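You operate a simulated robot arm through the tools that you are given. There is no shell and no other tool. Be economical: measure what you need, move in short steps, check, and stop when the job is done.

The job below is to be done with a simulated robot arm. You get a single attempt, and the scene is never put back.

JOB
Put things in order on the long oak table. At the end: the felt block stands where the white sponge pot stood; the yellow paper book is in the green metal tray (marked "OUTGOING"); the white sponge pot stands where the yellow paper book stood; the blue cloth stands where the brown leather book stood; the brown leather book stands where the felt block stood; whatever was shut is shut again. Leave all else as you found it, and nothing knocked over.

The check looks at the end state, three seconds after you hand in, the way a careful person would. Anything else that was tipped, shoved, dropped, spilled or broken makes it a failure. Flat cloth is picked up by pressing the open fingertips on it (5 to 10 N) and closing them slowly along it; thin cloth reads only 2 to 8 mm in the jaws.

ROBOT AND FRAMES
A 5-joint arm with a two-finger parallel gripper, fixed in place. Base frame: the origin is at the foot of the arm, x ahead of it, y to its left, z up; the work surface is at about z = 0. Readings come in mm, rad, newtons and seconds.
With the tool pointing down near the work surface it reaches from about 260 to 680 mm from the base axis. Its first joint turns from -1.152 to 1.152 rad. The tool tilts only in the upright plane through the base axis and itself; it spins freely about its own axis. Payload 2.9 kg.
The tool frame sits at the grasp point between the pads (the TCP): z along the fingers, y along the line on which they close. The tips reach 30 mm beyond it. The gripper opens to 110 mm. The fingers are 20 mm wide and 10 mm thick; the gripper's body (48 by 112 mm) begins 55 mm behind the TCP.
Orientation is that of the tool frame in the base frame, as [roll, pitch, yaw] about the fixed x, y, z axes, in that order (R = Rz(yaw) Ry(pitch) Rx(roll)). With the fingers straight down and closing along the base's y, the tool's x points along the base's -x, its y along +y and its z along -z.

CONTROLS
- The arm moves only by the tool arm_command. Its argument "plan" is a list of rows, each a list of 7 numbers: the shift along the base's x, y, z in mm, then the turn, a rotation vector about the base's x, y, z in degrees, then the finger opening in mm, from 0 to 110. In form: [[dx, dy, dz, ax, ay, az, claw], ...]. A call has 1 to 12 rows; each row is the pose to reach, as a shift and turn from the pose commanded when the call began. Rows are played at 5 a second. More than 50 mm and 0.15 rad between two rows, or a gripper value outside its range, and nothing of the call is played. A pose out of reach is approached as far as the arm can. The call stops where the force on the tool passes 40 N (or 10 N more than at its start, if that is more) or the arm is blocked; 0.2 s more then pass. The fingers move at their own pace (about 108 mm/s each) and stop on an object; they squeeze with about 20 N. The grip force told is the motor's: it shows also when the fingers shut on nothing. Time passes only in rows, and 0.2 s behind the last, so rows that repeat a pose let the fingers close. It gives the time, the measured TCP pose, the force on the tool (base axes), the opening and the grip force at its end, in the units of the frame above (readings bear some noise), and new pictures: "show" is both (left out), scene, wrist or none.
- Cameras (640 x 400 px; columns grow to the right, rows downward): "scene" is fixed at [31.4, -446.2, 610.5]; the picture's right is [0.83, -0.55, 0.00], its down [-0.28, -0.43, -0.86] and it looks along [0.47, 0.71, -0.51] (base axes); focal length 302 px, centre (320, 200). "wrist" rides on the gripper at [72, 17, -103] in the tool frame; the picture's right is [-0.23, 0.97, 0.00], its down [-0.76, -0.18, -0.62] and it looks along [-0.61, -0.14, 0.78] (tool axes); focal length 222 px, centre (320, 200). There is no depth. A picture from a camera that has moved, and an enlarged one, comes with that camera's place and axes in the base frame and with its lens.
- enlarge(camera, box): a new picture of the part [left, top, right, bottom] of that camera's present view, enlarged. The clock stands still meanwhile.
- sign_off(): hands the job in; it is judged then, once.

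Go step by step. Nothing tells you positions but the pictures and the camera data: compare them with the known pose of the tool, close in by small moves and look again before you grip or let go. The budget is 120 turns and 200 pictures, counting those below and the enlarged ones. Unless the task says otherwise, let go and move clear before handing in, and close with one line.

The tools are called after "Call:" as a command line: name --pt "numbers of a row" for each row, then --argument value for the rest, lists and objects as JSON in quotes. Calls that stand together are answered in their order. arm_command: Moves the arm, as the interface text tells. Its arguments: {"type":"object","properties":{"plan":{"type":"array"},"show":{"type":"string","enum":["both","scene","wrist","none"]}},"required":["plan"]} The other tools are called the same way: enlarge (camera, box) takes an enlarged picture of a part of a camera's view; sign_off () hands the job in.

At the start:

```text
time_s: 0.0
tool_pos: [404.3, -24.4, 366.2]
orientation: [-3.141, 0.001, 3.14]
force: [-0.3, 0.3, -0.6]
finger_gap: 110.1
grip_force: 0.1
```

scene: 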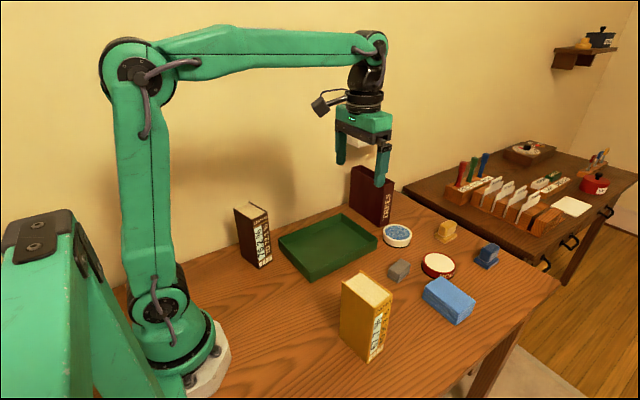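
wrist: 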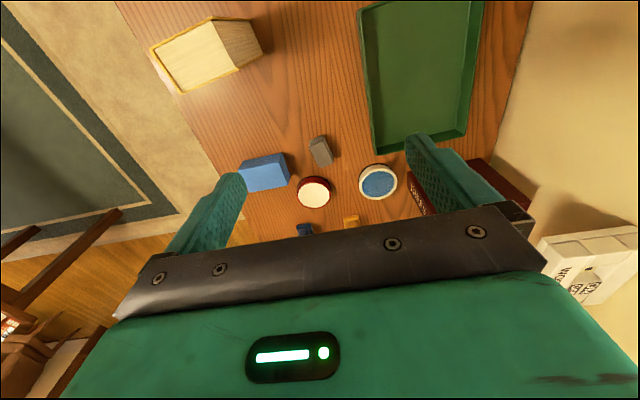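

I see a table with a tray, three books, two round pots, a grey block, a blue block-like thing and two stamps. I'll enlarge to identify them.

Call:
enlarge --camera "scene" --box '[220, 150, 400, 290]'

Call:
enlarge --camera "scene" --box '[330, 210, 510, 370]'

Call:
enlarge --camera "wrist" --box '[120, 0, 540, 260]'

Call:
enlarge --camera "scene" --box '[430, 20, 640, 280]'

```text
2.86 times, centred on (310, 220) of scene
camera zoom: at [31.4, -446.2, 610.5], right [0.83, -0.55, 0.0], down [-0.28, -0.43, -0.86], along [0.47, 0.71, -0.51], focal length 862 px, centre (349, 143)
```

zoom: 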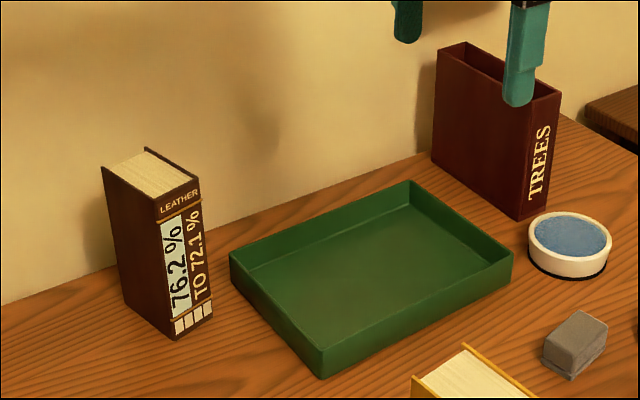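

```text
2.50 times, centred on (420, 290) of scene
camera zoom: at [31.4, -446.2, 610.5], right [0.83, -0.55, 0.0], down [-0.28, -0.43, -0.86], along [0.47, 0.71, -0.51], focal length 754 px, centre (70, -25)
```

zoom: 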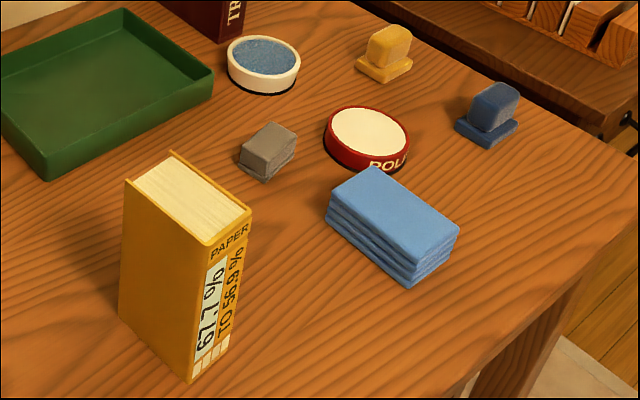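

```text
1.52 times, centred on (330, 130) of wrist
camera zoom: at [331.7, -8.0, 470.9], right [0.23, 0.97, 0.0], down [0.76, -0.18, 0.62], along [0.61, -0.14, -0.78], focal length 338 px, centre (305, 307)
```

zoom: 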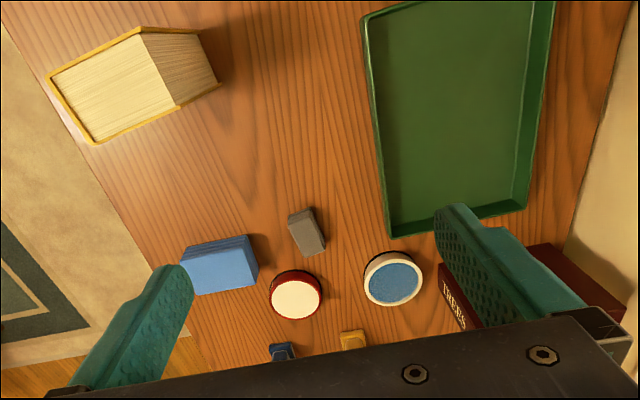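

```text
1.54 times, centred on (535, 150) of scene
camera zoom: at [31.4, -446.2, 610.5], right [0.83, -0.55, 0.0], down [-0.28, -0.43, -0.86], along [0.47, 0.71, -0.51], focal length 464 px, centre (-11, 277)
```

zoom: 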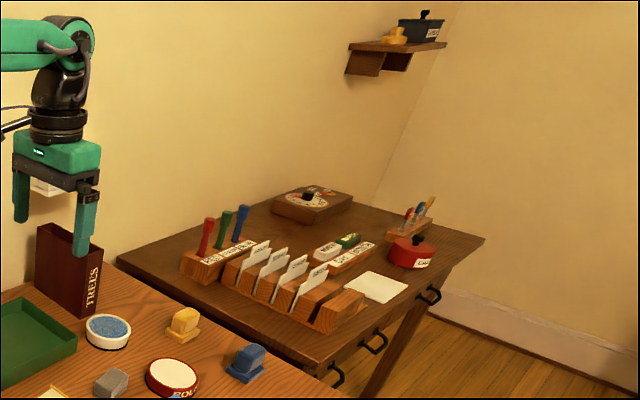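

The nearest to the arm is the yellow book, upright at about (337, -154), 62 × 81 mm and about 165 mm high. I take the pot to be at (655, 48), the grey felt block at (556, -55), the cloth at about (585, -195), the brown book at (250, 226), and the tray across x 330–580, y 56–235. Since there is no cycle, I start with the yellow book.

Call:
arm_command --pt "-7 -13 -5 0 0 -8 110" --pt "-14 -26 -10 0 0 -16 110" --pt "-21 -39 -15 0 0 -24 110" --pt "-28 -52 -20 0 0 -32 110" --pt "-35 -65 -25 0 0 -40 110" --pt "-42 -78 -30 0 0 -48 110" --pt "-49 -91 -35 0 0 -56 110" --pt "-56 -104 -40 0 0 -64 110" --pt "-63 -117 -45 0 0 -72 110" --pt "-67 -130 -50 0 0 -80 110" --pt "-67 -130 -50 0 0 -80 110"

```text
time_s: 2.4
tool_pos: [335.0, -155.3, 316.4]
orientation: [-3.141, 0.001, 1.745]
force: [-0.1, 0.1, -0.1]
finger_gap: 109.9
grip_force: 0.0
camera wrist: at [340.3, -81.2, 421.0], right [1.0, -0.06, 0.0], down [-0.04, -0.78, 0.62], along [-0.04, -0.62, -0.78], focal length 222 px, centre (320, 200)
```

scene: 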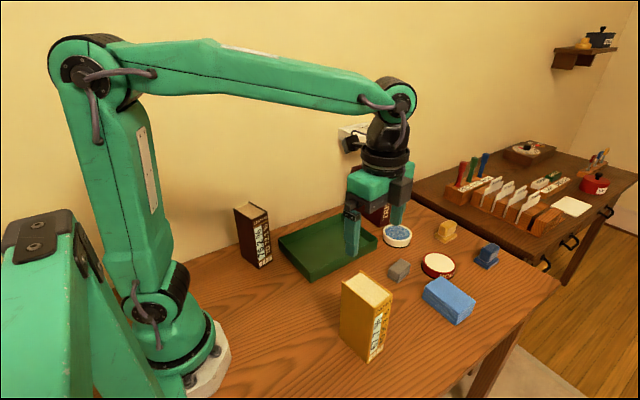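
wrist: 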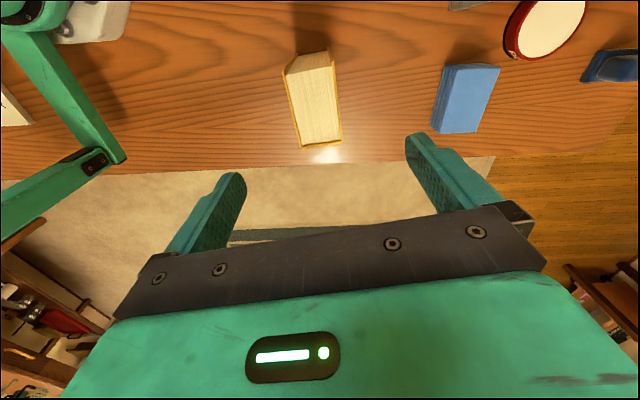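

The open jaws sit roughly over the yellow book. I'll enlarge to get its edges accurately.

Call:
enlarge --camera "wrist" --box '[240, 20, 400, 170]'

Call:
enlarge --camera "scene" --box '[320, 250, 420, 380]'

```text
2.67 times, centred on (320, 95) of wrist
camera zoom: at [340.3, -81.2, 421.0], right [1.0, -0.06, 0.0], down [-0.04, -0.78, 0.62], along [-0.04, -0.62, -0.78], focal length 592 px, centre (320, 480)
```

zoom: 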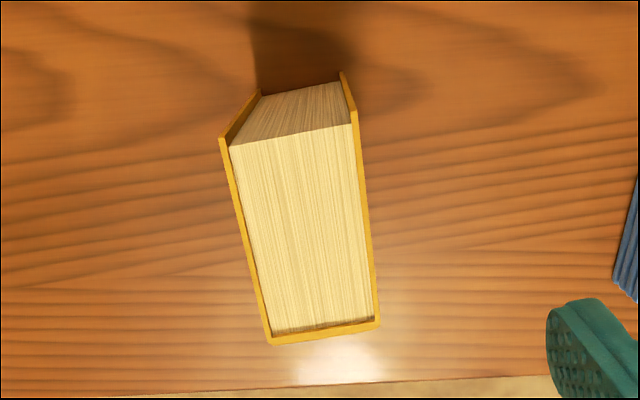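

```text
3.08 times, centred on (370, 315) of scene
camera zoom: at [31.4, -446.2, 610.5], right [0.83, -0.55, 0.0], down [-0.28, -0.43, -0.86], along [0.47, 0.71, -0.51], focal length 928 px, centre (166, -154)
```

zoom: 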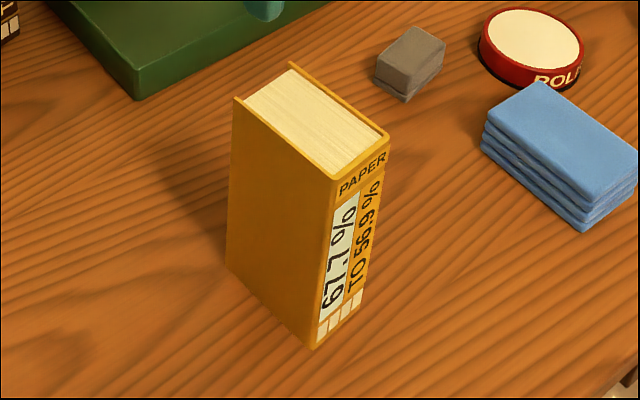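

The yellow book's centre is about (331, -156), turned about 6°, with its top at about 165. I go down straddling it and close.

Call:
arm_command --pt "-5 -1 -45 0 0 -4 110" --pt "-5 -1 -90 0 0 -4 110" --pt "-5 -1 -135 0 0 -4 110" --pt "-5 -1 -170 0 0 -4 110" --pt "-5 -1 -194 0 0 -4 110" --pt "-5 -1 -194 0 0 -4 110" --pt "-5 -1 -194 0 0 -4 80" --pt "-5 -1 -194 0 0 -4 60" --pt "-5 -1 -194 0 0 -4 40" --pt "-5 -1 -194 0 0 -4 40" --pt "-5 -1 -194 0 0 -4 40"

```text
time_s: 4.8
tool_pos: [331.1, -155.3, 122.8]
orientation: [-3.141, 0.001, 1.676]
force: [-1.6, 0.0, 0.1]
finger_gap: 52.0
grip_force: 20.1
camera wrist: at [342.1, -82.8, 226.4], right [0.99, -0.12, 0.0], down [-0.1, -0.78, 0.62], along [-0.08, -0.62, -0.78], focal length 222 px, centre (320, 200)
```

scene: 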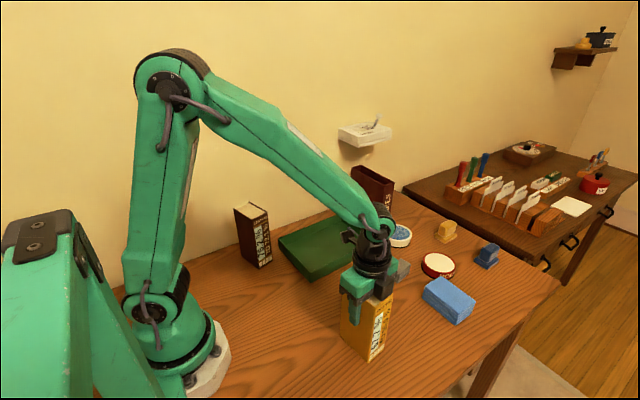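
wrist: 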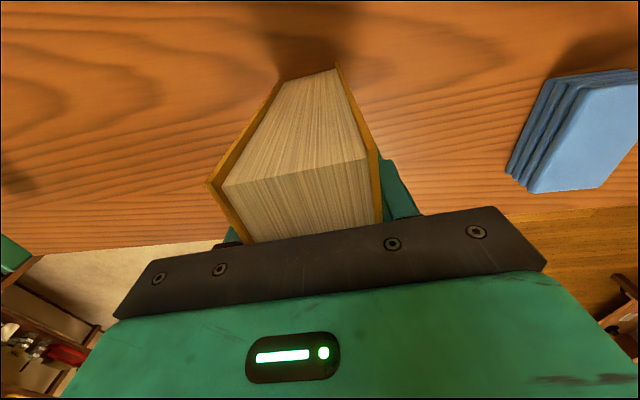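

The book is held with the gap reading 52 mm. I lift it and carry it over the tray centre, about (456, 146).

Call:
arm_command --pt "0 0 40 0 0 0 40" --pt "0 0 85 0 0 0 40" --pt "15 40 95 0 0 0 40" --pt "32 82 95 0 0 0 40" --pt "50 124 95 0 0 0 40" --pt "68 166 95 0 0 0 40" --pt "86 208 95 0 0 0 40" --pt "104 250 95 0 0 0 40" --pt "120 285 95 0 0 0 40" --pt "125 302 95 0 0 0 40" --pt "125 302 95 0 0 0 40"

```text
time_s: 7.2
tool_pos: [455.4, 146.2, 218.3]
orientation: [3.141, -0.002, 1.675]
force: [-0.2, -0.6, -4.4]
finger_gap: 52.1
grip_force: 20.0
camera wrist: at [465.6, 220.1, 322.4], right [0.99, -0.12, 0.0], down [-0.1, -0.78, 0.62], along [-0.08, -0.62, -0.78], focal length 222 px, centre (320, 200)
```

scene: 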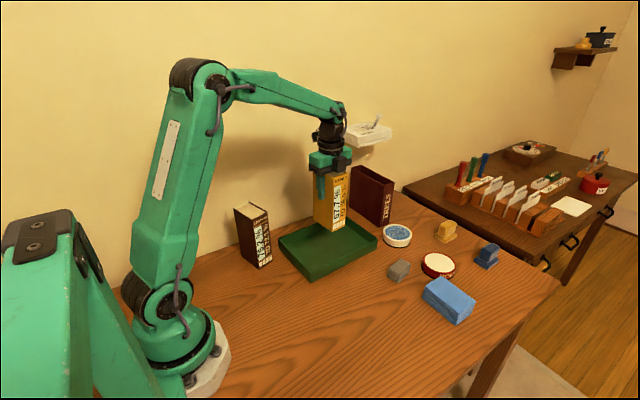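
wrist: 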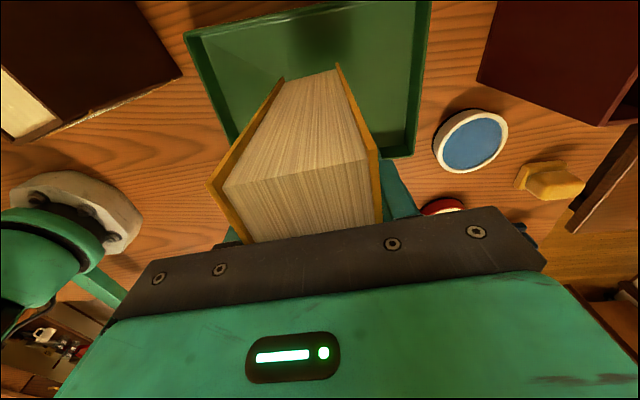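

The book is over the tray. I lower it in small steps, expecting contact near z ≈ 126.

Call:
arm_command --pt "0 0 -40 0 0 0 40" --pt "0 0 -75 0 0 0 40" --pt "0 0 -84 0 0 0 40" --pt "0 0 -88 0 0 0 40" --pt "0 0 -90 0 0 0 40" --pt "0 0 -90 0 0 0 40"

Call:
enlarge --camera "scene" --box '[260, 130, 420, 290]'

```text
time_s: 8.6
tool_pos: [457.4, 146.0, 128.4]
orientation: [-3.141, -0.001, 1.676]
force: [-1.0, -2.0, 0.2]
finger_gap: 52.0
grip_force: 20.0
camera wrist: at [466.8, 219.8, 232.4], right [0.99, -0.12, 0.0], down [-0.1, -0.78, 0.62], along [-0.08, -0.62, -0.78], focal length 222 px, centre (320, 200)
```

scene: 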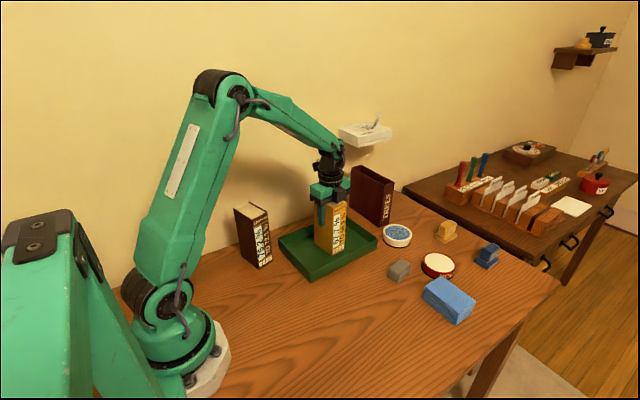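
wrist: 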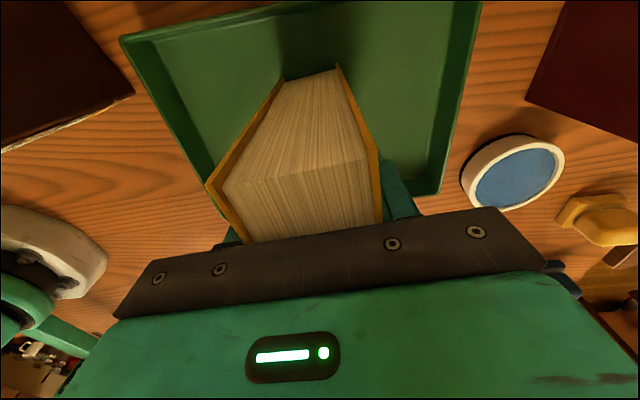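

```text
2.50 times, centred on (340, 210) of scene
camera zoom: at [31.4, -446.2, 610.5], right [0.83, -0.55, 0.0], down [-0.28, -0.43, -0.86], along [0.47, 0.71, -0.51], focal length 754 px, centre (270, 175)
```

zoom: 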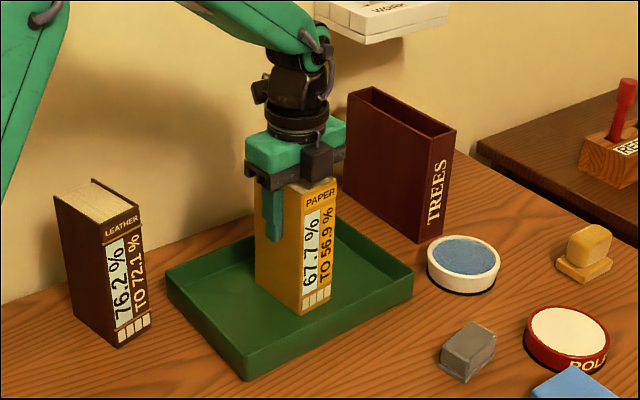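

The book rests on the tray floor, as the force on the tool dropped to zero. I let go and go straight up.

Call:
arm_command --pt "0 0 0 0 0 0 70" --pt "0 0 0 0 0 0 100" --pt "0 0 0 0 0 0 100" --pt "0 0 40 0 0 0 100" --pt "0 0 80 0 0 0 100" --pt "0 0 120 0 0 0 100" --pt "0 -20 150 0 0 8 100" --pt "15 -40 150 0 0 16 100" --pt "30 -60 150 0 0 24 100" --pt "45 -80 150 0 0 32 100" --pt "60 -100 150 0 0 40 100" --show "none"

Call:
arm_command --pt "15 0 -10 0 0 8 110" --pt "30 0 -20 0 0 16 110" --pt "45 0 -30 0 0 24 110" --pt "60 0 -40 0 0 32 110" --pt "75 0 -50 0 0 40 110" --pt "75 0 -50 0 0 44 110" --pt "75 0 -50 0 0 44 110"

```text
time_s: 11.0
tool_pos: [515.6, 46.6, 277.8]
orientation: [-3.14, 0.0, 2.378]
force: [-0.8, -0.1, 0.0]
finger_gap: 100.1
grip_force: 0.1
```

```text
time_s: 12.6
tool_pos: [590.6, 46.8, 227.9]
orientation: [-3.139, 0.0, -3.14]
force: [-0.5, -0.7, 0.5]
finger_gap: 110.0
grip_force: 0.0
camera wrist: at [519.6, 62.8, 331.6], right [0.23, 0.97, 0.0], down [0.76, -0.18, 0.62], along [0.61, -0.14, -0.78], focal length 222 px, centre (320, 200)
```

scene: 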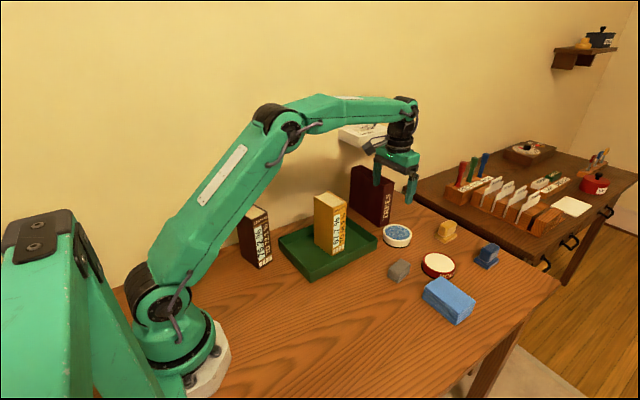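
wrist: 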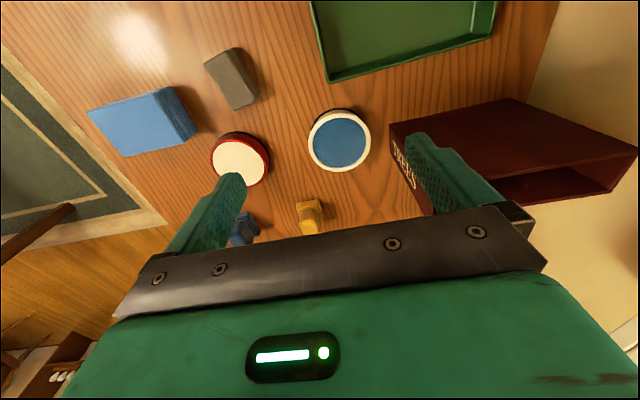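

The wrist camera now sees the pot, block, tin and cloth. I'll enlarge to measure them all.

Call:
enlarge --camera "wrist" --box '[180, 30, 400, 190]'

Call:
enlarge --camera "wrist" --box '[70, 30, 290, 190]'

```text
2.50 times, centred on (290, 110) of wrist
camera zoom: at [519.6, 62.8, 331.6], right [0.23, 0.97, 0.0], down [0.76, -0.18, 0.62], along [0.61, -0.14, -0.78], focal length 555 px, centre (395, 425)
```

zoom: 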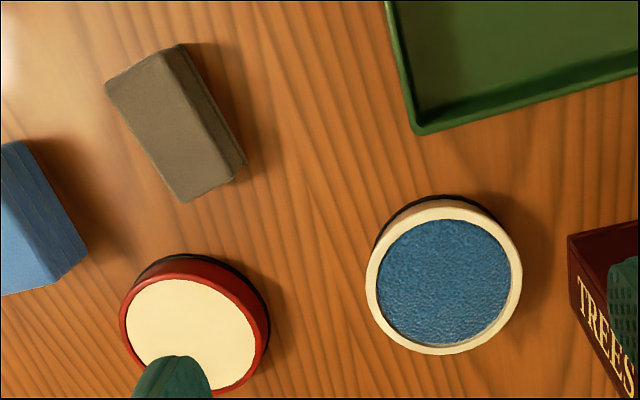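

```text
2.50 times, centred on (180, 110) of wrist
camera zoom: at [519.6, 62.8, 331.6], right [0.23, 0.97, 0.0], down [0.76, -0.18, 0.62], along [0.61, -0.14, -0.78], focal length 555 px, centre (670, 425)
```

zoom: 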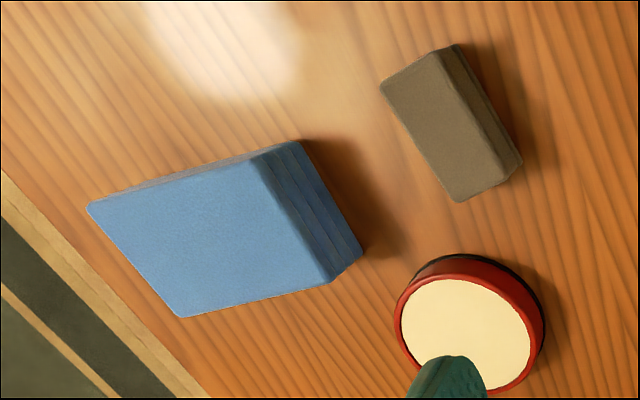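

I put the pot centre at about (662, 58), diameter about 93 mm, height about 20 mm, and the felt block centre at (553, -55), turned about 9°. I move above the pot and check before the final descent.

Call:
arm_command --pt "25 4 -30 0 0 0 110" --pt "50 8 -60 0 0 0 110" --pt "71 11 -100 0 0 0 110" --pt "71 11 -140 0 0 0 110" --pt "71 11 -150 0 0 0 110" --pt "71 11 -150 0 0 0 110"

Call:
enlarge --camera "wrist" --box '[160, 80, 520, 260]'

Call:
enlarge --camera "scene" --box '[330, 150, 470, 270]'

```text
time_s: 14.0
tool_pos: [661.4, 59.8, 77.2]
orientation: [-3.141, 0.001, 3.141]
force: [-0.9, -0.6, 0.8]
finger_gap: 110.1
grip_force: 0.1
camera wrist: at [590.5, 75.0, 180.7], right [0.23, 0.97, 0.0], down [0.76, -0.18, 0.62], along [0.61, -0.14, -0.78], focal length 222 px, centre (320, 200)
```

scene: 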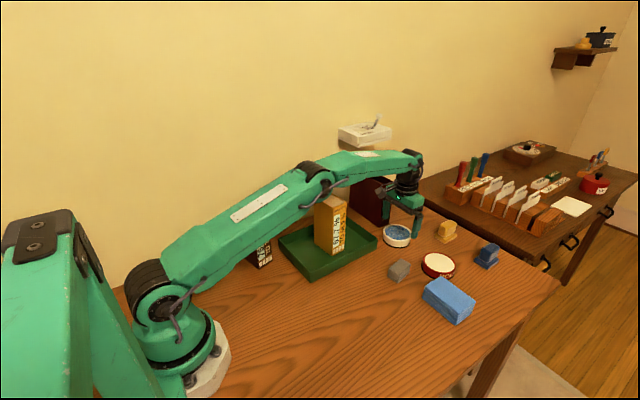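
wrist: 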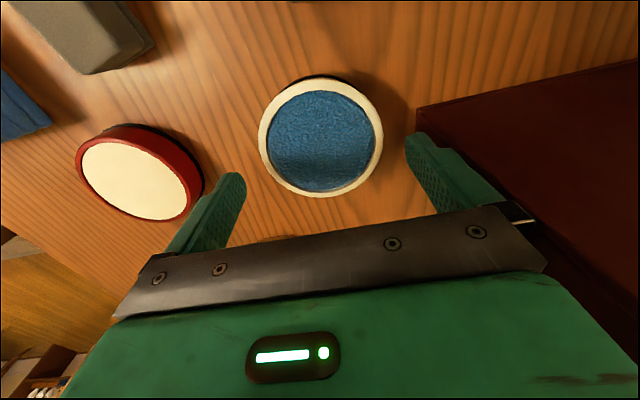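

```text
1.78 times, centred on (340, 170) of wrist
camera zoom: at [590.5, 75.0, 180.7], right [0.23, 0.97, 0.0], down [0.76, -0.18, 0.62], along [0.61, -0.14, -0.78], focal length 395 px, centre (284, 253)
```

zoom: 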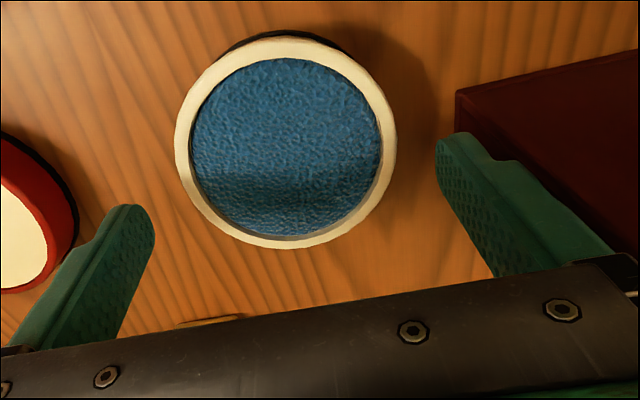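

```text
3.33 times, centred on (400, 210) of scene
camera zoom: at [31.4, -446.2, 610.5], right [0.83, -0.55, 0.0], down [-0.28, -0.43, -0.86], along [0.47, 0.71, -0.51], focal length 1006 px, centre (53, 167)
```

zoom: 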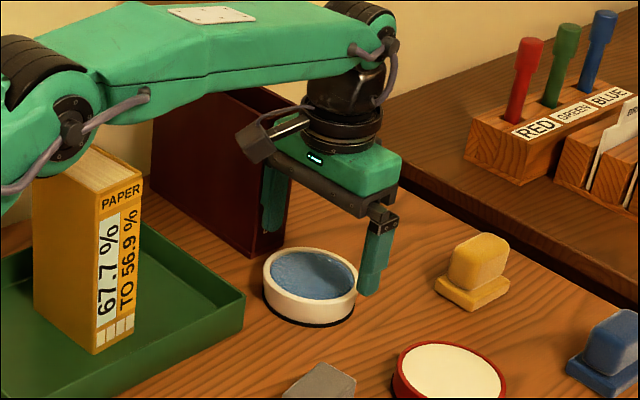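

The pot is centred between the fingers, with its centre about (656, 60). I go down to tip height just above the table and close gently.

Call:
arm_command --pt "-5 0 -20 0 0 0 110" --pt "-5 0 -35 0 0 0 110" --pt "-5 0 -42 0 0 0 110" --pt "-5 0 -42 0 0 0 110" --pt "-5 0 -42 0 0 0 102" --pt "-5 0 -42 0 0 0 96" --pt "-5 0 -42 0 0 0 90" --pt "-5 0 -42 0 0 0 80" --pt "-5 0 -42 0 0 0 80"

Call:
enlarge --camera "scene" --box '[330, 150, 470, 270]'

```text
time_s: 16.0
tool_pos: [656.3, 58.8, 35.7]
orientation: [3.141, 0.002, -3.141]
force: [0.5, 3.3, -0.7]
finger_gap: 90.9
grip_force: 20.1
camera wrist: at [585.7, 74.6, 139.9], right [0.23, 0.97, 0.0], down [0.76, -0.18, 0.62], along [0.61, -0.14, -0.78], focal length 222 px, centre (320, 200)
```

scene: 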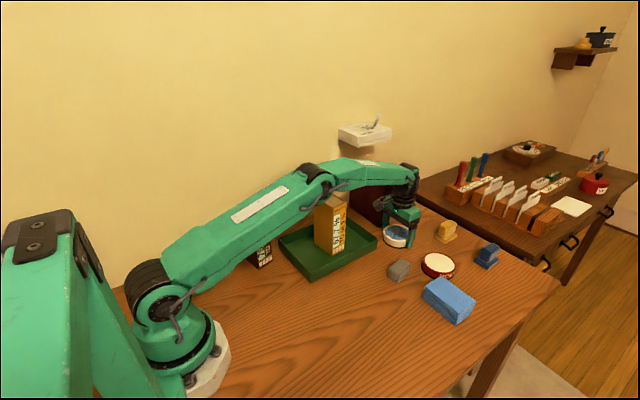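
wrist: 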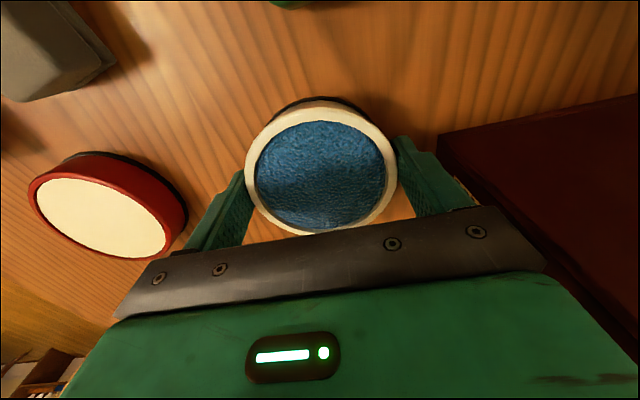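

```text
3.33 times, centred on (400, 210) of scene
camera zoom: at [31.4, -446.2, 610.5], right [0.83, -0.55, 0.0], down [-0.28, -0.43, -0.86], along [0.47, 0.71, -0.51], focal length 1006 px, centre (53, 167)
```

zoom: 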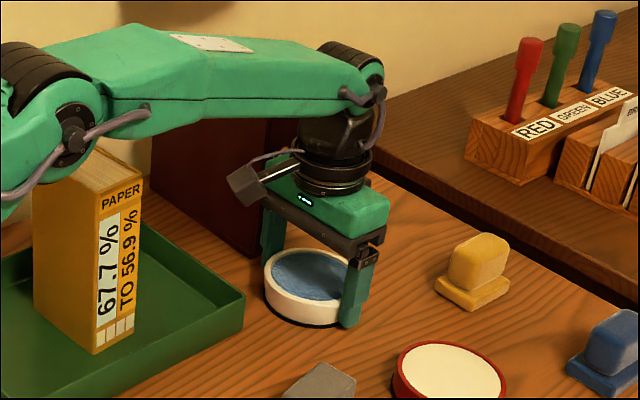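

The pot is gripped at 91 mm with its centre at about (656, 59). I lift it slowly and keep it level on the way to the yellow book's old place.

Call:
arm_command --pt "0 0 15 0 0 0 80" --pt "0 0 40 0 0 0 80" --pt "0 0 70 0 0 0 80" --pt "-20 -15 90 0 0 0 80" --pt "-55 -40 90 0 0 0 80" --pt "-90 -65 90 0 0 0 80" --pt "-125 -90 90 0 0 0 80" --pt "-160 -112 90 0 0 0 80" --pt "-195 -135 90 0 0 0 80" --pt "-230 -157 90 0 0 0 80" --pt "-265 -180 90 0 0 0 80" --pt "-300 -200 90 0 0 0 80"

```text
time_s: 18.6
tool_pos: [355.5, -141.3, 126.0]
orientation: [3.141, -0.002, 3.141]
force: [0.1, 0.5, -4.6]
finger_gap: 90.6
grip_force: 20.1
camera wrist: at [284.8, -125.4, 230.0], right [0.23, 0.97, 0.0], down [0.76, -0.18, 0.62], along [0.61, -0.14, -0.78], focal length 222 px, centre (320, 200)
```

scene: 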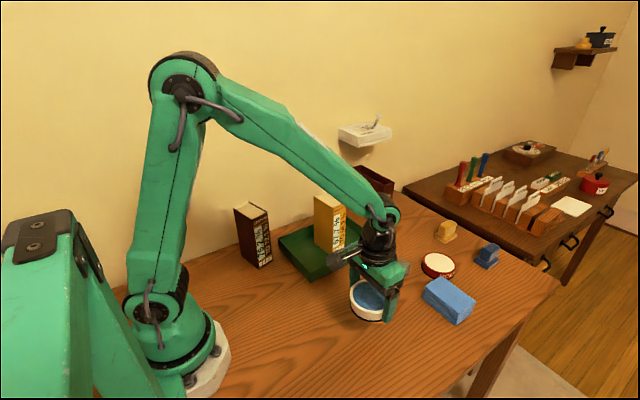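
wrist: 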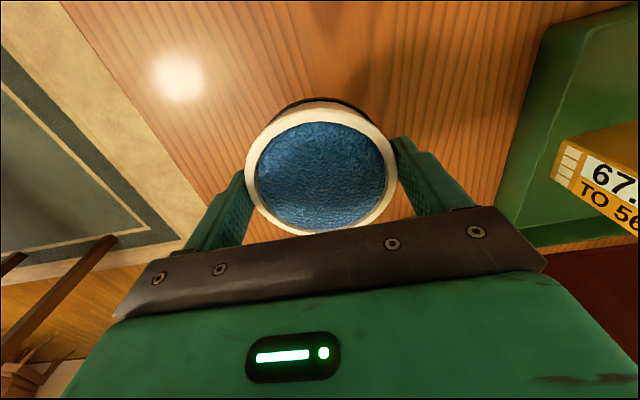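

The pot hangs level. I lower it at (331, -156) to the height at which it was gripped.

Call:
arm_command --pt "-15 -8 -10 0 0 0 80" --pt "-25 -15 -40 0 0 0 80" --pt "-25 -15 -70 0 0 0 80" --pt "-25 -15 -84 0 0 0 80" --pt "-25 -15 -88 0 0 0 80" --pt "-25 -15 -90 0 0 0 80" --pt "-25 -15 -90 0 0 0 80"

```text
time_s: 20.2
tool_pos: [329.5, -156.0, 35.3]
orientation: [-3.141, 0.001, -3.141]
force: [-7.4, -0.3, 9.8]
finger_gap: 90.8
grip_force: 19.9
camera wrist: at [260.2, -141.0, 139.9], right [0.23, 0.97, 0.0], down [0.76, -0.18, 0.62], along [0.61, -0.14, -0.78], focal length 222 px, centre (320, 200)
```

scene: 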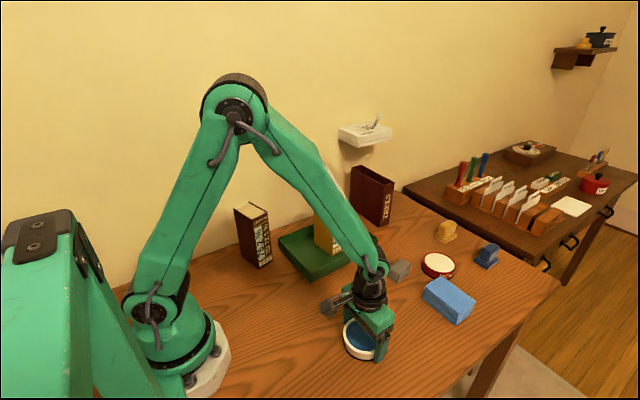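
wrist: 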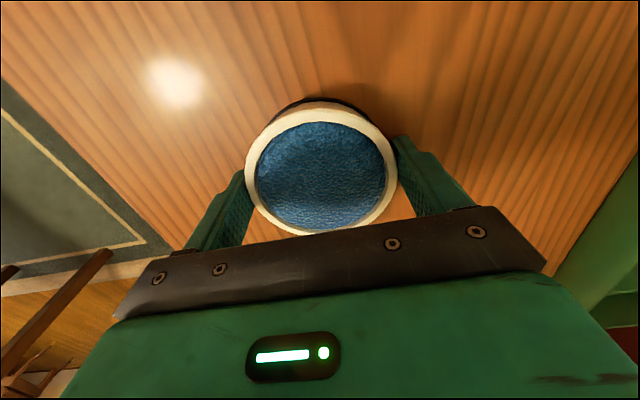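

The pot touches the table. I release, rise and head to above the felt block.

Call:
arm_command --pt "0 0 0 0 0 0 100" --pt "0 0 0 0 0 0 110" --pt "0 0 0 0 0 0 110" --pt "0 0 40 0 0 0 110" --pt "0 0 80 0 0 0 110" --pt "30 20 110 0 0 0 90" --pt "65 40 120 0 0 0 70" --pt "105 60 120 0 0 3 70" --pt "145 80 120 0 0 6 70" --pt "180 95 120 0 0 9.5 70" --pt "180 98 120 0 0 9.5 70"

Call:
enlarge --camera "wrist" --box '[200, 60, 440, 220]'

Call:
enlarge --camera "scene" --box '[320, 260, 480, 380]'

```text
time_s: 22.6
tool_pos: [513.4, -59.0, 154.6]
orientation: [3.141, 0.001, -2.974]
force: [0.2, 0.5, -0.4]
finger_gap: 70.1
grip_force: 0.1
camera wrist: at [439.7, -55.0, 260.1], right [0.06, 1.0, 0.0], down [0.78, -0.05, 0.62], along [0.62, -0.04, -0.78], focal length 222 px, centre (320, 200)
```

scene: 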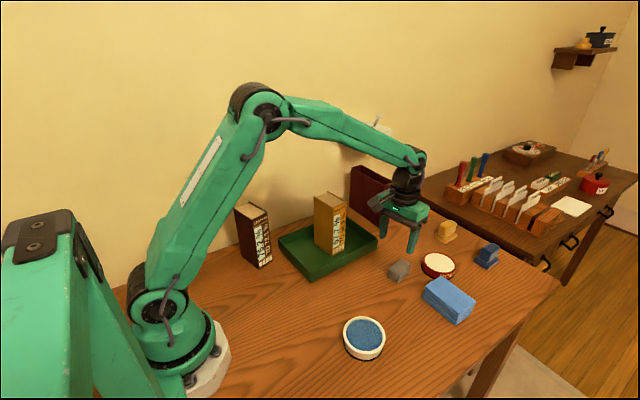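
wrist: 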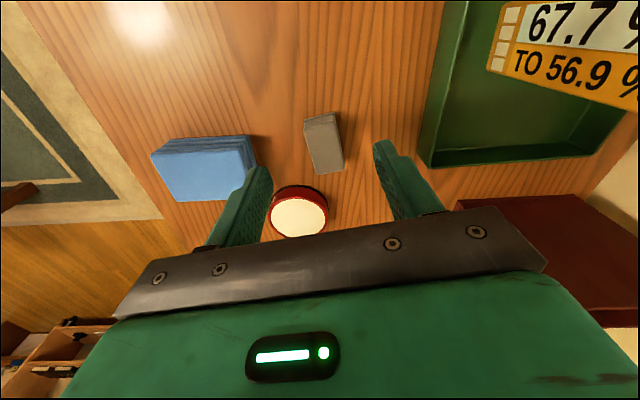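

```text
2.50 times, centred on (320, 140) of wrist
camera zoom: at [439.7, -55.0, 260.1], right [0.06, 1.0, 0.0], down [0.78, -0.05, 0.62], along [0.62, -0.04, -0.78], focal length 555 px, centre (320, 350)
```

zoom: 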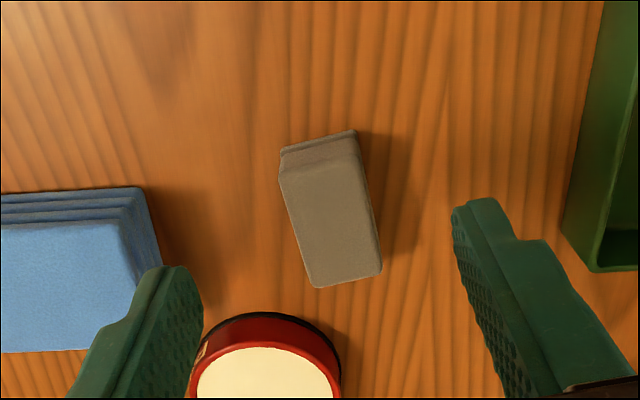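

```text
3.33 times, centred on (400, 320) of scene
camera zoom: at [31.4, -446.1, 610.5], right [0.83, -0.55, 0.0], down [-0.28, -0.43, -0.86], along [0.47, 0.71, -0.51], focal length 1006 px, centre (53, -200)
```

zoom: 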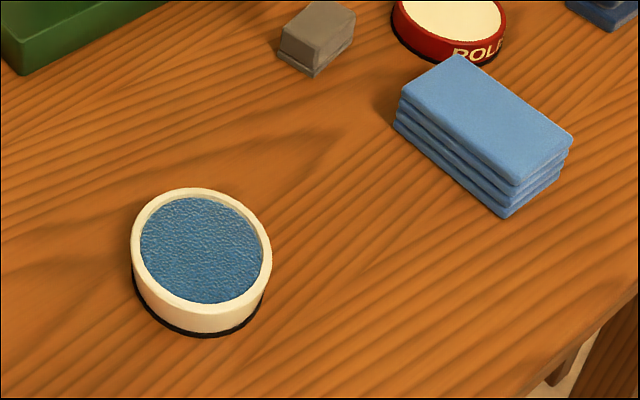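

The pot stands at the yellow book's old place. The felt block's centre is about (552, -55), turned about 10°. I go down and grip it.

Call:
arm_command --pt "20 2 -30 0 0 0 70" --pt "38 4 -70 0 0 0 70" --pt "38 4 -105 0 0 0 70" --pt "38 4 -118 0 0 0 70" --pt "38 4 -118 0 0 0 70" --pt "38 4 -118 0 0 0 50" --pt "38 4 -118 0 0 0 35" --pt "38 4 -118 0 0 0 20" --pt "38 4 -118 0 0 0 20"

Call:
enlarge --camera "scene" --box '[340, 200, 500, 320]'

```text
time_s: 24.6
tool_pos: [549.2, -55.3, 36.1]
orientation: [-3.141, 0.001, -2.977]
force: [-0.2, 0.3, -0.7]
finger_gap: 35.9
grip_force: 20.0
camera wrist: at [475.7, -50.9, 141.3], right [0.06, 1.0, 0.0], down [0.78, -0.05, 0.62], along [0.62, -0.04, -0.78], focal length 222 px, centre (320, 200)
```

scene: 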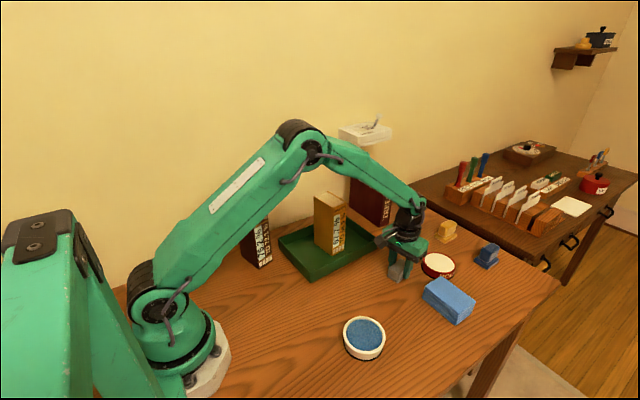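
wrist: 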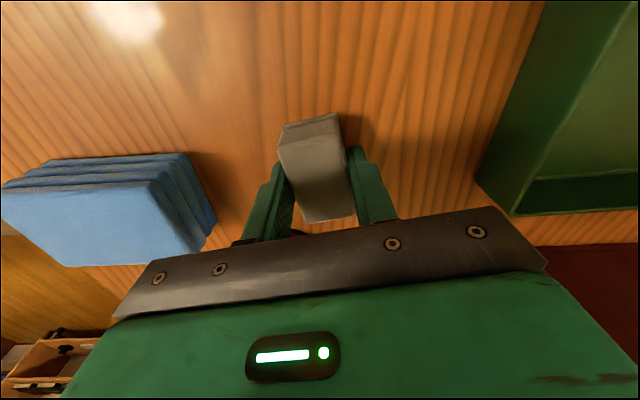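

```text
3.33 times, centred on (420, 260) of scene
camera zoom: at [31.4, -446.2, 610.5], right [0.83, -0.55, 0.0], down [-0.28, -0.43, -0.86], along [0.47, 0.71, -0.51], focal length 1006 px, centre (-13, 0)
```

zoom: 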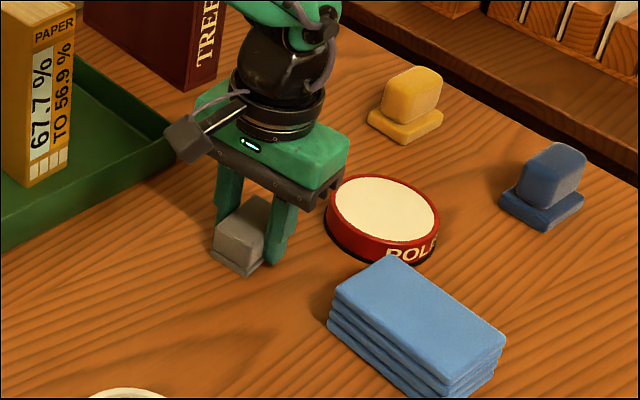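

Before lifting I'll make sure that the grey one is the felt block and not one of the yellow or blue pieces.

Call:
enlarge --camera "scene" --box '[430, 210, 510, 275]'

Call:
enlarge --camera "wrist" --box '[240, 90, 400, 240]'

```text
6.15 times, centred on (470, 242) of scene
camera zoom: at [31.4, -446.2, 610.5], right [0.83, -0.55, 0.0], down [-0.28, -0.43, -0.86], along [0.47, 0.71, -0.51], focal length 1857 px, centre (-603, -62)
```

zoom: 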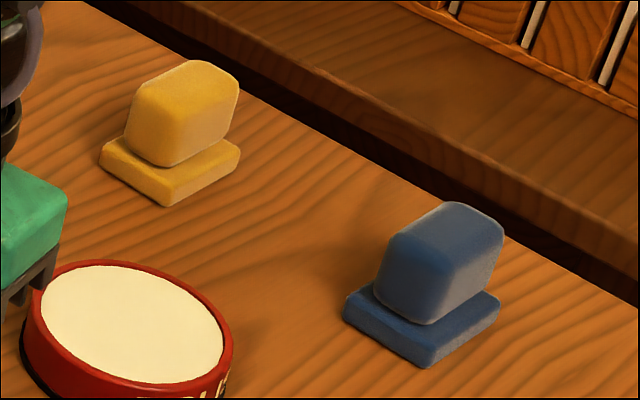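

```text
2.67 times, centred on (320, 165) of wrist
camera zoom: at [475.7, -50.9, 141.3], right [0.06, 1.0, 0.0], down [0.78, -0.05, 0.62], along [0.62, -0.04, -0.78], focal length 592 px, centre (320, 293)
```

zoom: 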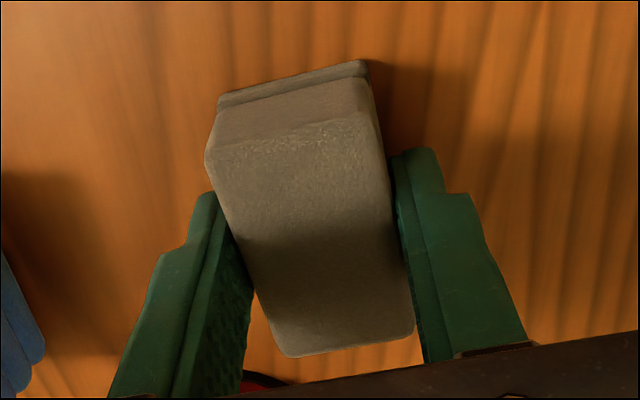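

The yellow and blue pieces lie out of reach and look like stamps, so the grey block is the felt one. I lift it and carry it to the pot's old place.

Call:
arm_command --pt "0 0 25 0 0 0 20" --pt "0 0 65 0 0 0 20" --pt "30 32 75 0 0 0 20" --pt "62 68 75 0 0 0 20" --pt "90 100 75 0 0 0 20" --pt "104 114 70 0 0 0 20" --pt "104 114 40 0 0 0 20" --pt "104 114 12 0 0 0 20" --pt "104 114 4 0 0 0 20" --pt "104 114 0 0 0 0 20" --pt "104 114 0 0 0 0 20"

Call:
enlarge --camera "scene" --box '[330, 150, 490, 280]'

```text
time_s: 27.0
tool_pos: [654.8, 58.7, 36.3]
orientation: [3.141, 0.001, -2.976]
force: [0.7, 0.8, 0.7]
finger_gap: 35.6
grip_force: 20.1
camera wrist: at [581.4, 63.0, 141.2], right [0.06, 1.0, 0.0], down [0.78, -0.05, 0.62], along [0.62, -0.04, -0.78], focal length 222 px, centre (320, 200)
```

scene: 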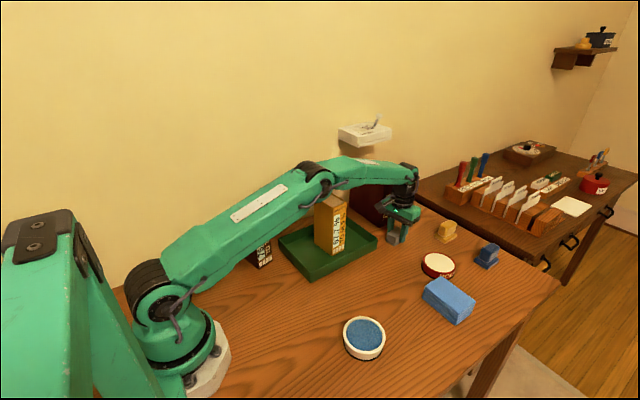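
wrist: 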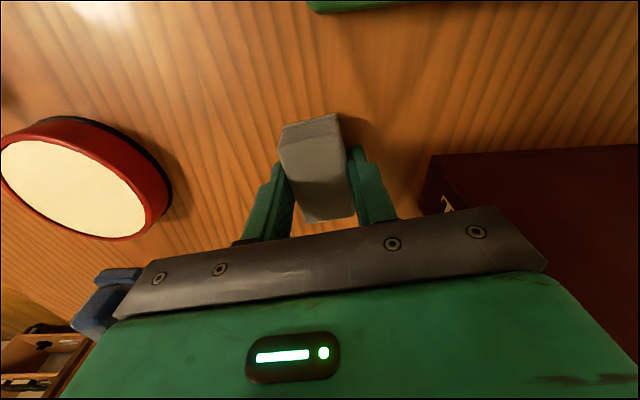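

```text
3.08 times, centred on (410, 215) of scene
camera zoom: at [31.4, -446.2, 610.5], right [0.83, -0.55, 0.0], down [-0.28, -0.43, -0.86], along [0.47, 0.71, -0.51], focal length 928 px, centre (43, 154)
```

zoom: 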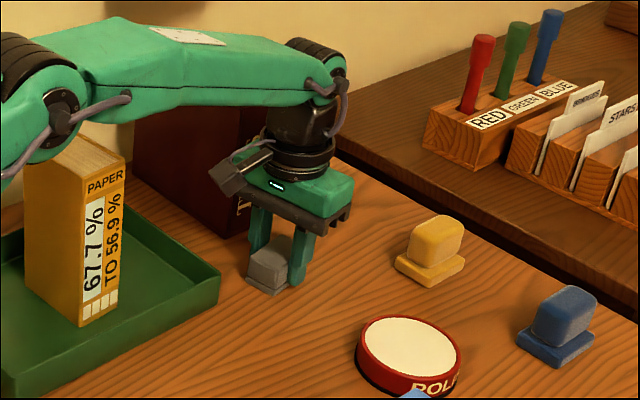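

The felt block sits on the table. I release, rise well above everything and turn towards the brown book.

Call:
arm_command --pt "0 0 0 0 0 0 50" --pt "0 0 0 0 0 0 75" --pt "0 0 45 0 0 0 75" --pt "0 0 90 0 0 0 75" --pt "-20 0 130 0 0 0 90" --pt "-45 0 170 0 0 0 110" --pt "-75 10 205 0 0 8 110" --pt "-110 20 235 0 0 16 110" --pt "-145 35 260 0 0 24 110" --pt "-185 50 270 0 0 32 110" --pt "-225 65 275 0 0 40 110" --pt "-265 80 275 0 0 48 110" --show "scene"

Call:
arm_command --pt "-35 20 0 0 0 8 110" --pt "-70 40 0 0 0 16 110" --pt "-105 55 0 0 0 24 110" --pt "-130 65 0 0 0 32 110" --pt "-138 75 0 0 0 40 110" --pt "-138 75 0 0 0 42 110" --pt "-138 75 0 0 0 42 110"

Call:
enlarge --camera "wrist" --box '[220, 20, 420, 180]'

```text
time_s: 29.6
tool_pos: [389.0, 140.2, 311.7]
orientation: [3.141, -0.001, -2.137]
force: [-0.6, -0.5, 0.1]
finger_gap: 110.1
grip_force: 0.1
```

scene: 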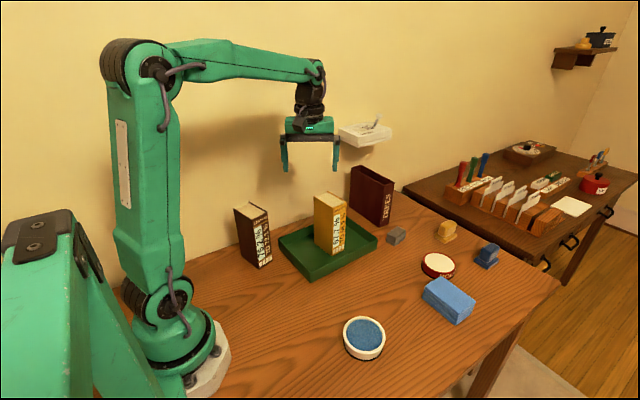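

```text
time_s: 31.2
tool_pos: [251.1, 213.1, 312.2]
orientation: [3.141, 0.0, -1.404]
force: [0.0, 0.3, -0.1]
finger_gap: 110.6
grip_force: 0.1
camera wrist: at [247.5, 139.0, 417.2], right [-1.0, 0.06, 0.0], down [0.05, 0.78, 0.62], along [0.04, 0.62, -0.78], focal length 222 px, centre (320, 200)
```

scene: 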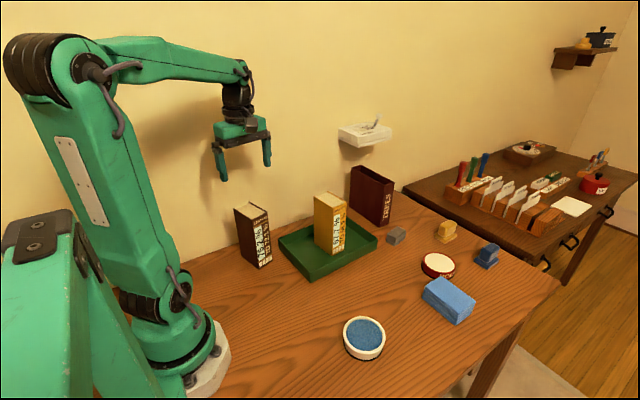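
wrist: 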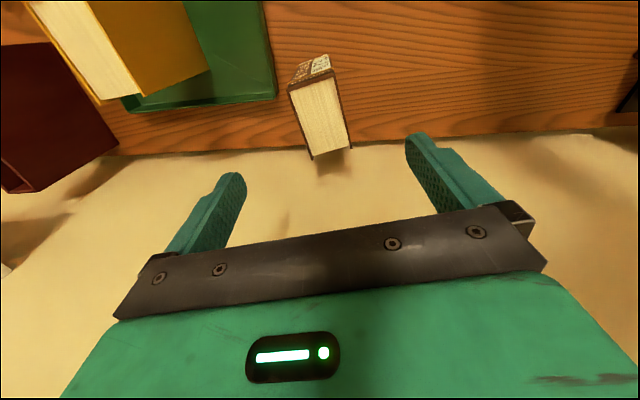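

```text
2.50 times, centred on (320, 100) of wrist
camera zoom: at [247.5, 139.0, 417.2], right [-1.0, 0.06, 0.0], down [0.05, 0.78, 0.62], along [0.04, 0.62, -0.78], focal length 555 px, centre (320, 450)
```

zoom: 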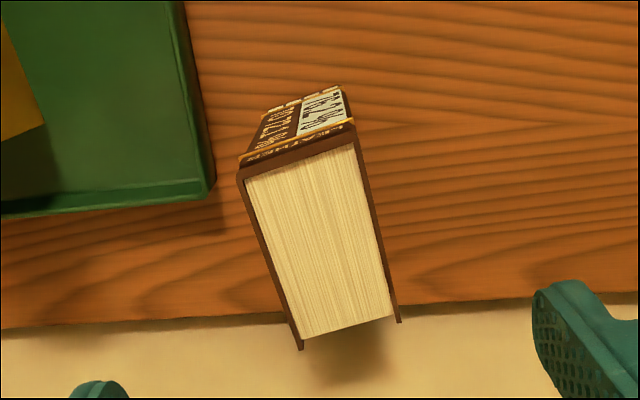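

The brown book's centre is about (250, 227), turned about 14°, with its top near 165. I straddle it with the jaws at 90 mm and close.

Call:
arm_command --pt "-1 8 -40 0 0 4 95" --pt "-1 14 -80 0 0 4 90" --pt "-1 14 -110 0 0 4 90" --pt "-1 14 -110 0 0 4 90"

Call:
enlarge --camera "wrist" --box '[160, 40, 520, 260]'

Call:
enlarge --camera "scene" --box '[190, 120, 330, 280]'

```text
time_s: 32.2
tool_pos: [250.9, 227.0, 203.3]
orientation: [-3.141, 0.0, -1.335]
force: [0.1, -0.3, -0.2]
finger_gap: 90.0
grip_force: 0.0
camera wrist: at [251.9, 152.8, 307.1], right [-1.0, -0.01, 0.0], down [-0.01, 0.78, 0.62], along [0.0, 0.62, -0.78], focal length 222 px, centre (320, 200)
```

scene: 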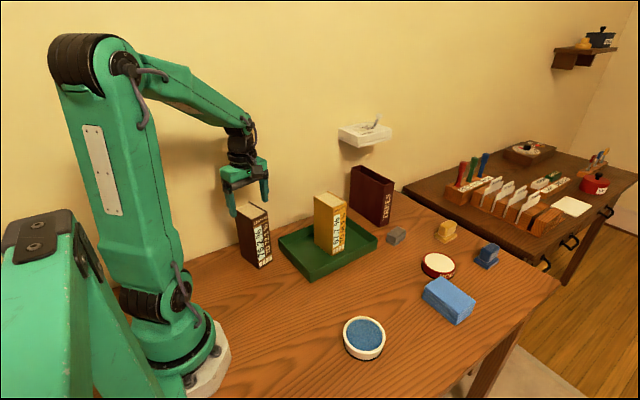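
wrist: 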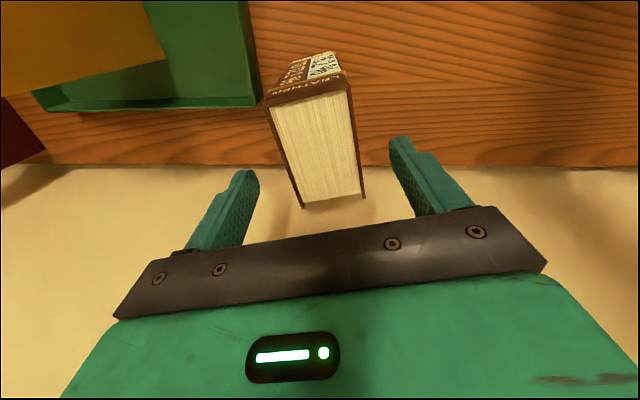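

```text
1.78 times, centred on (340, 150) of wrist
camera zoom: at [251.9, 152.8, 307.1], right [-1.0, -0.01, 0.0], down [-0.01, 0.78, 0.62], along [0.0, 0.62, -0.78], focal length 395 px, centre (284, 289)
```

zoom: 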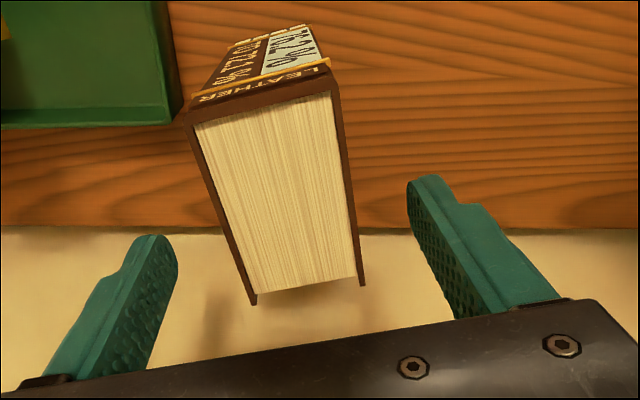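

```text
2.50 times, centred on (260, 200) of scene
camera zoom: at [31.4, -446.2, 610.5], right [0.83, -0.55, 0.0], down [-0.28, -0.43, -0.86], along [0.47, 0.71, -0.51], focal length 754 px, centre (470, 200)
```

zoom: 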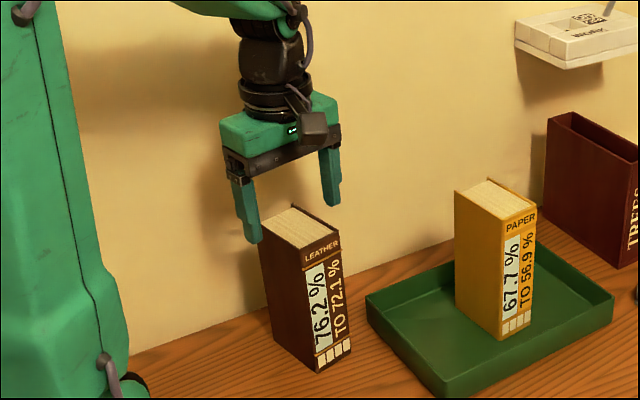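

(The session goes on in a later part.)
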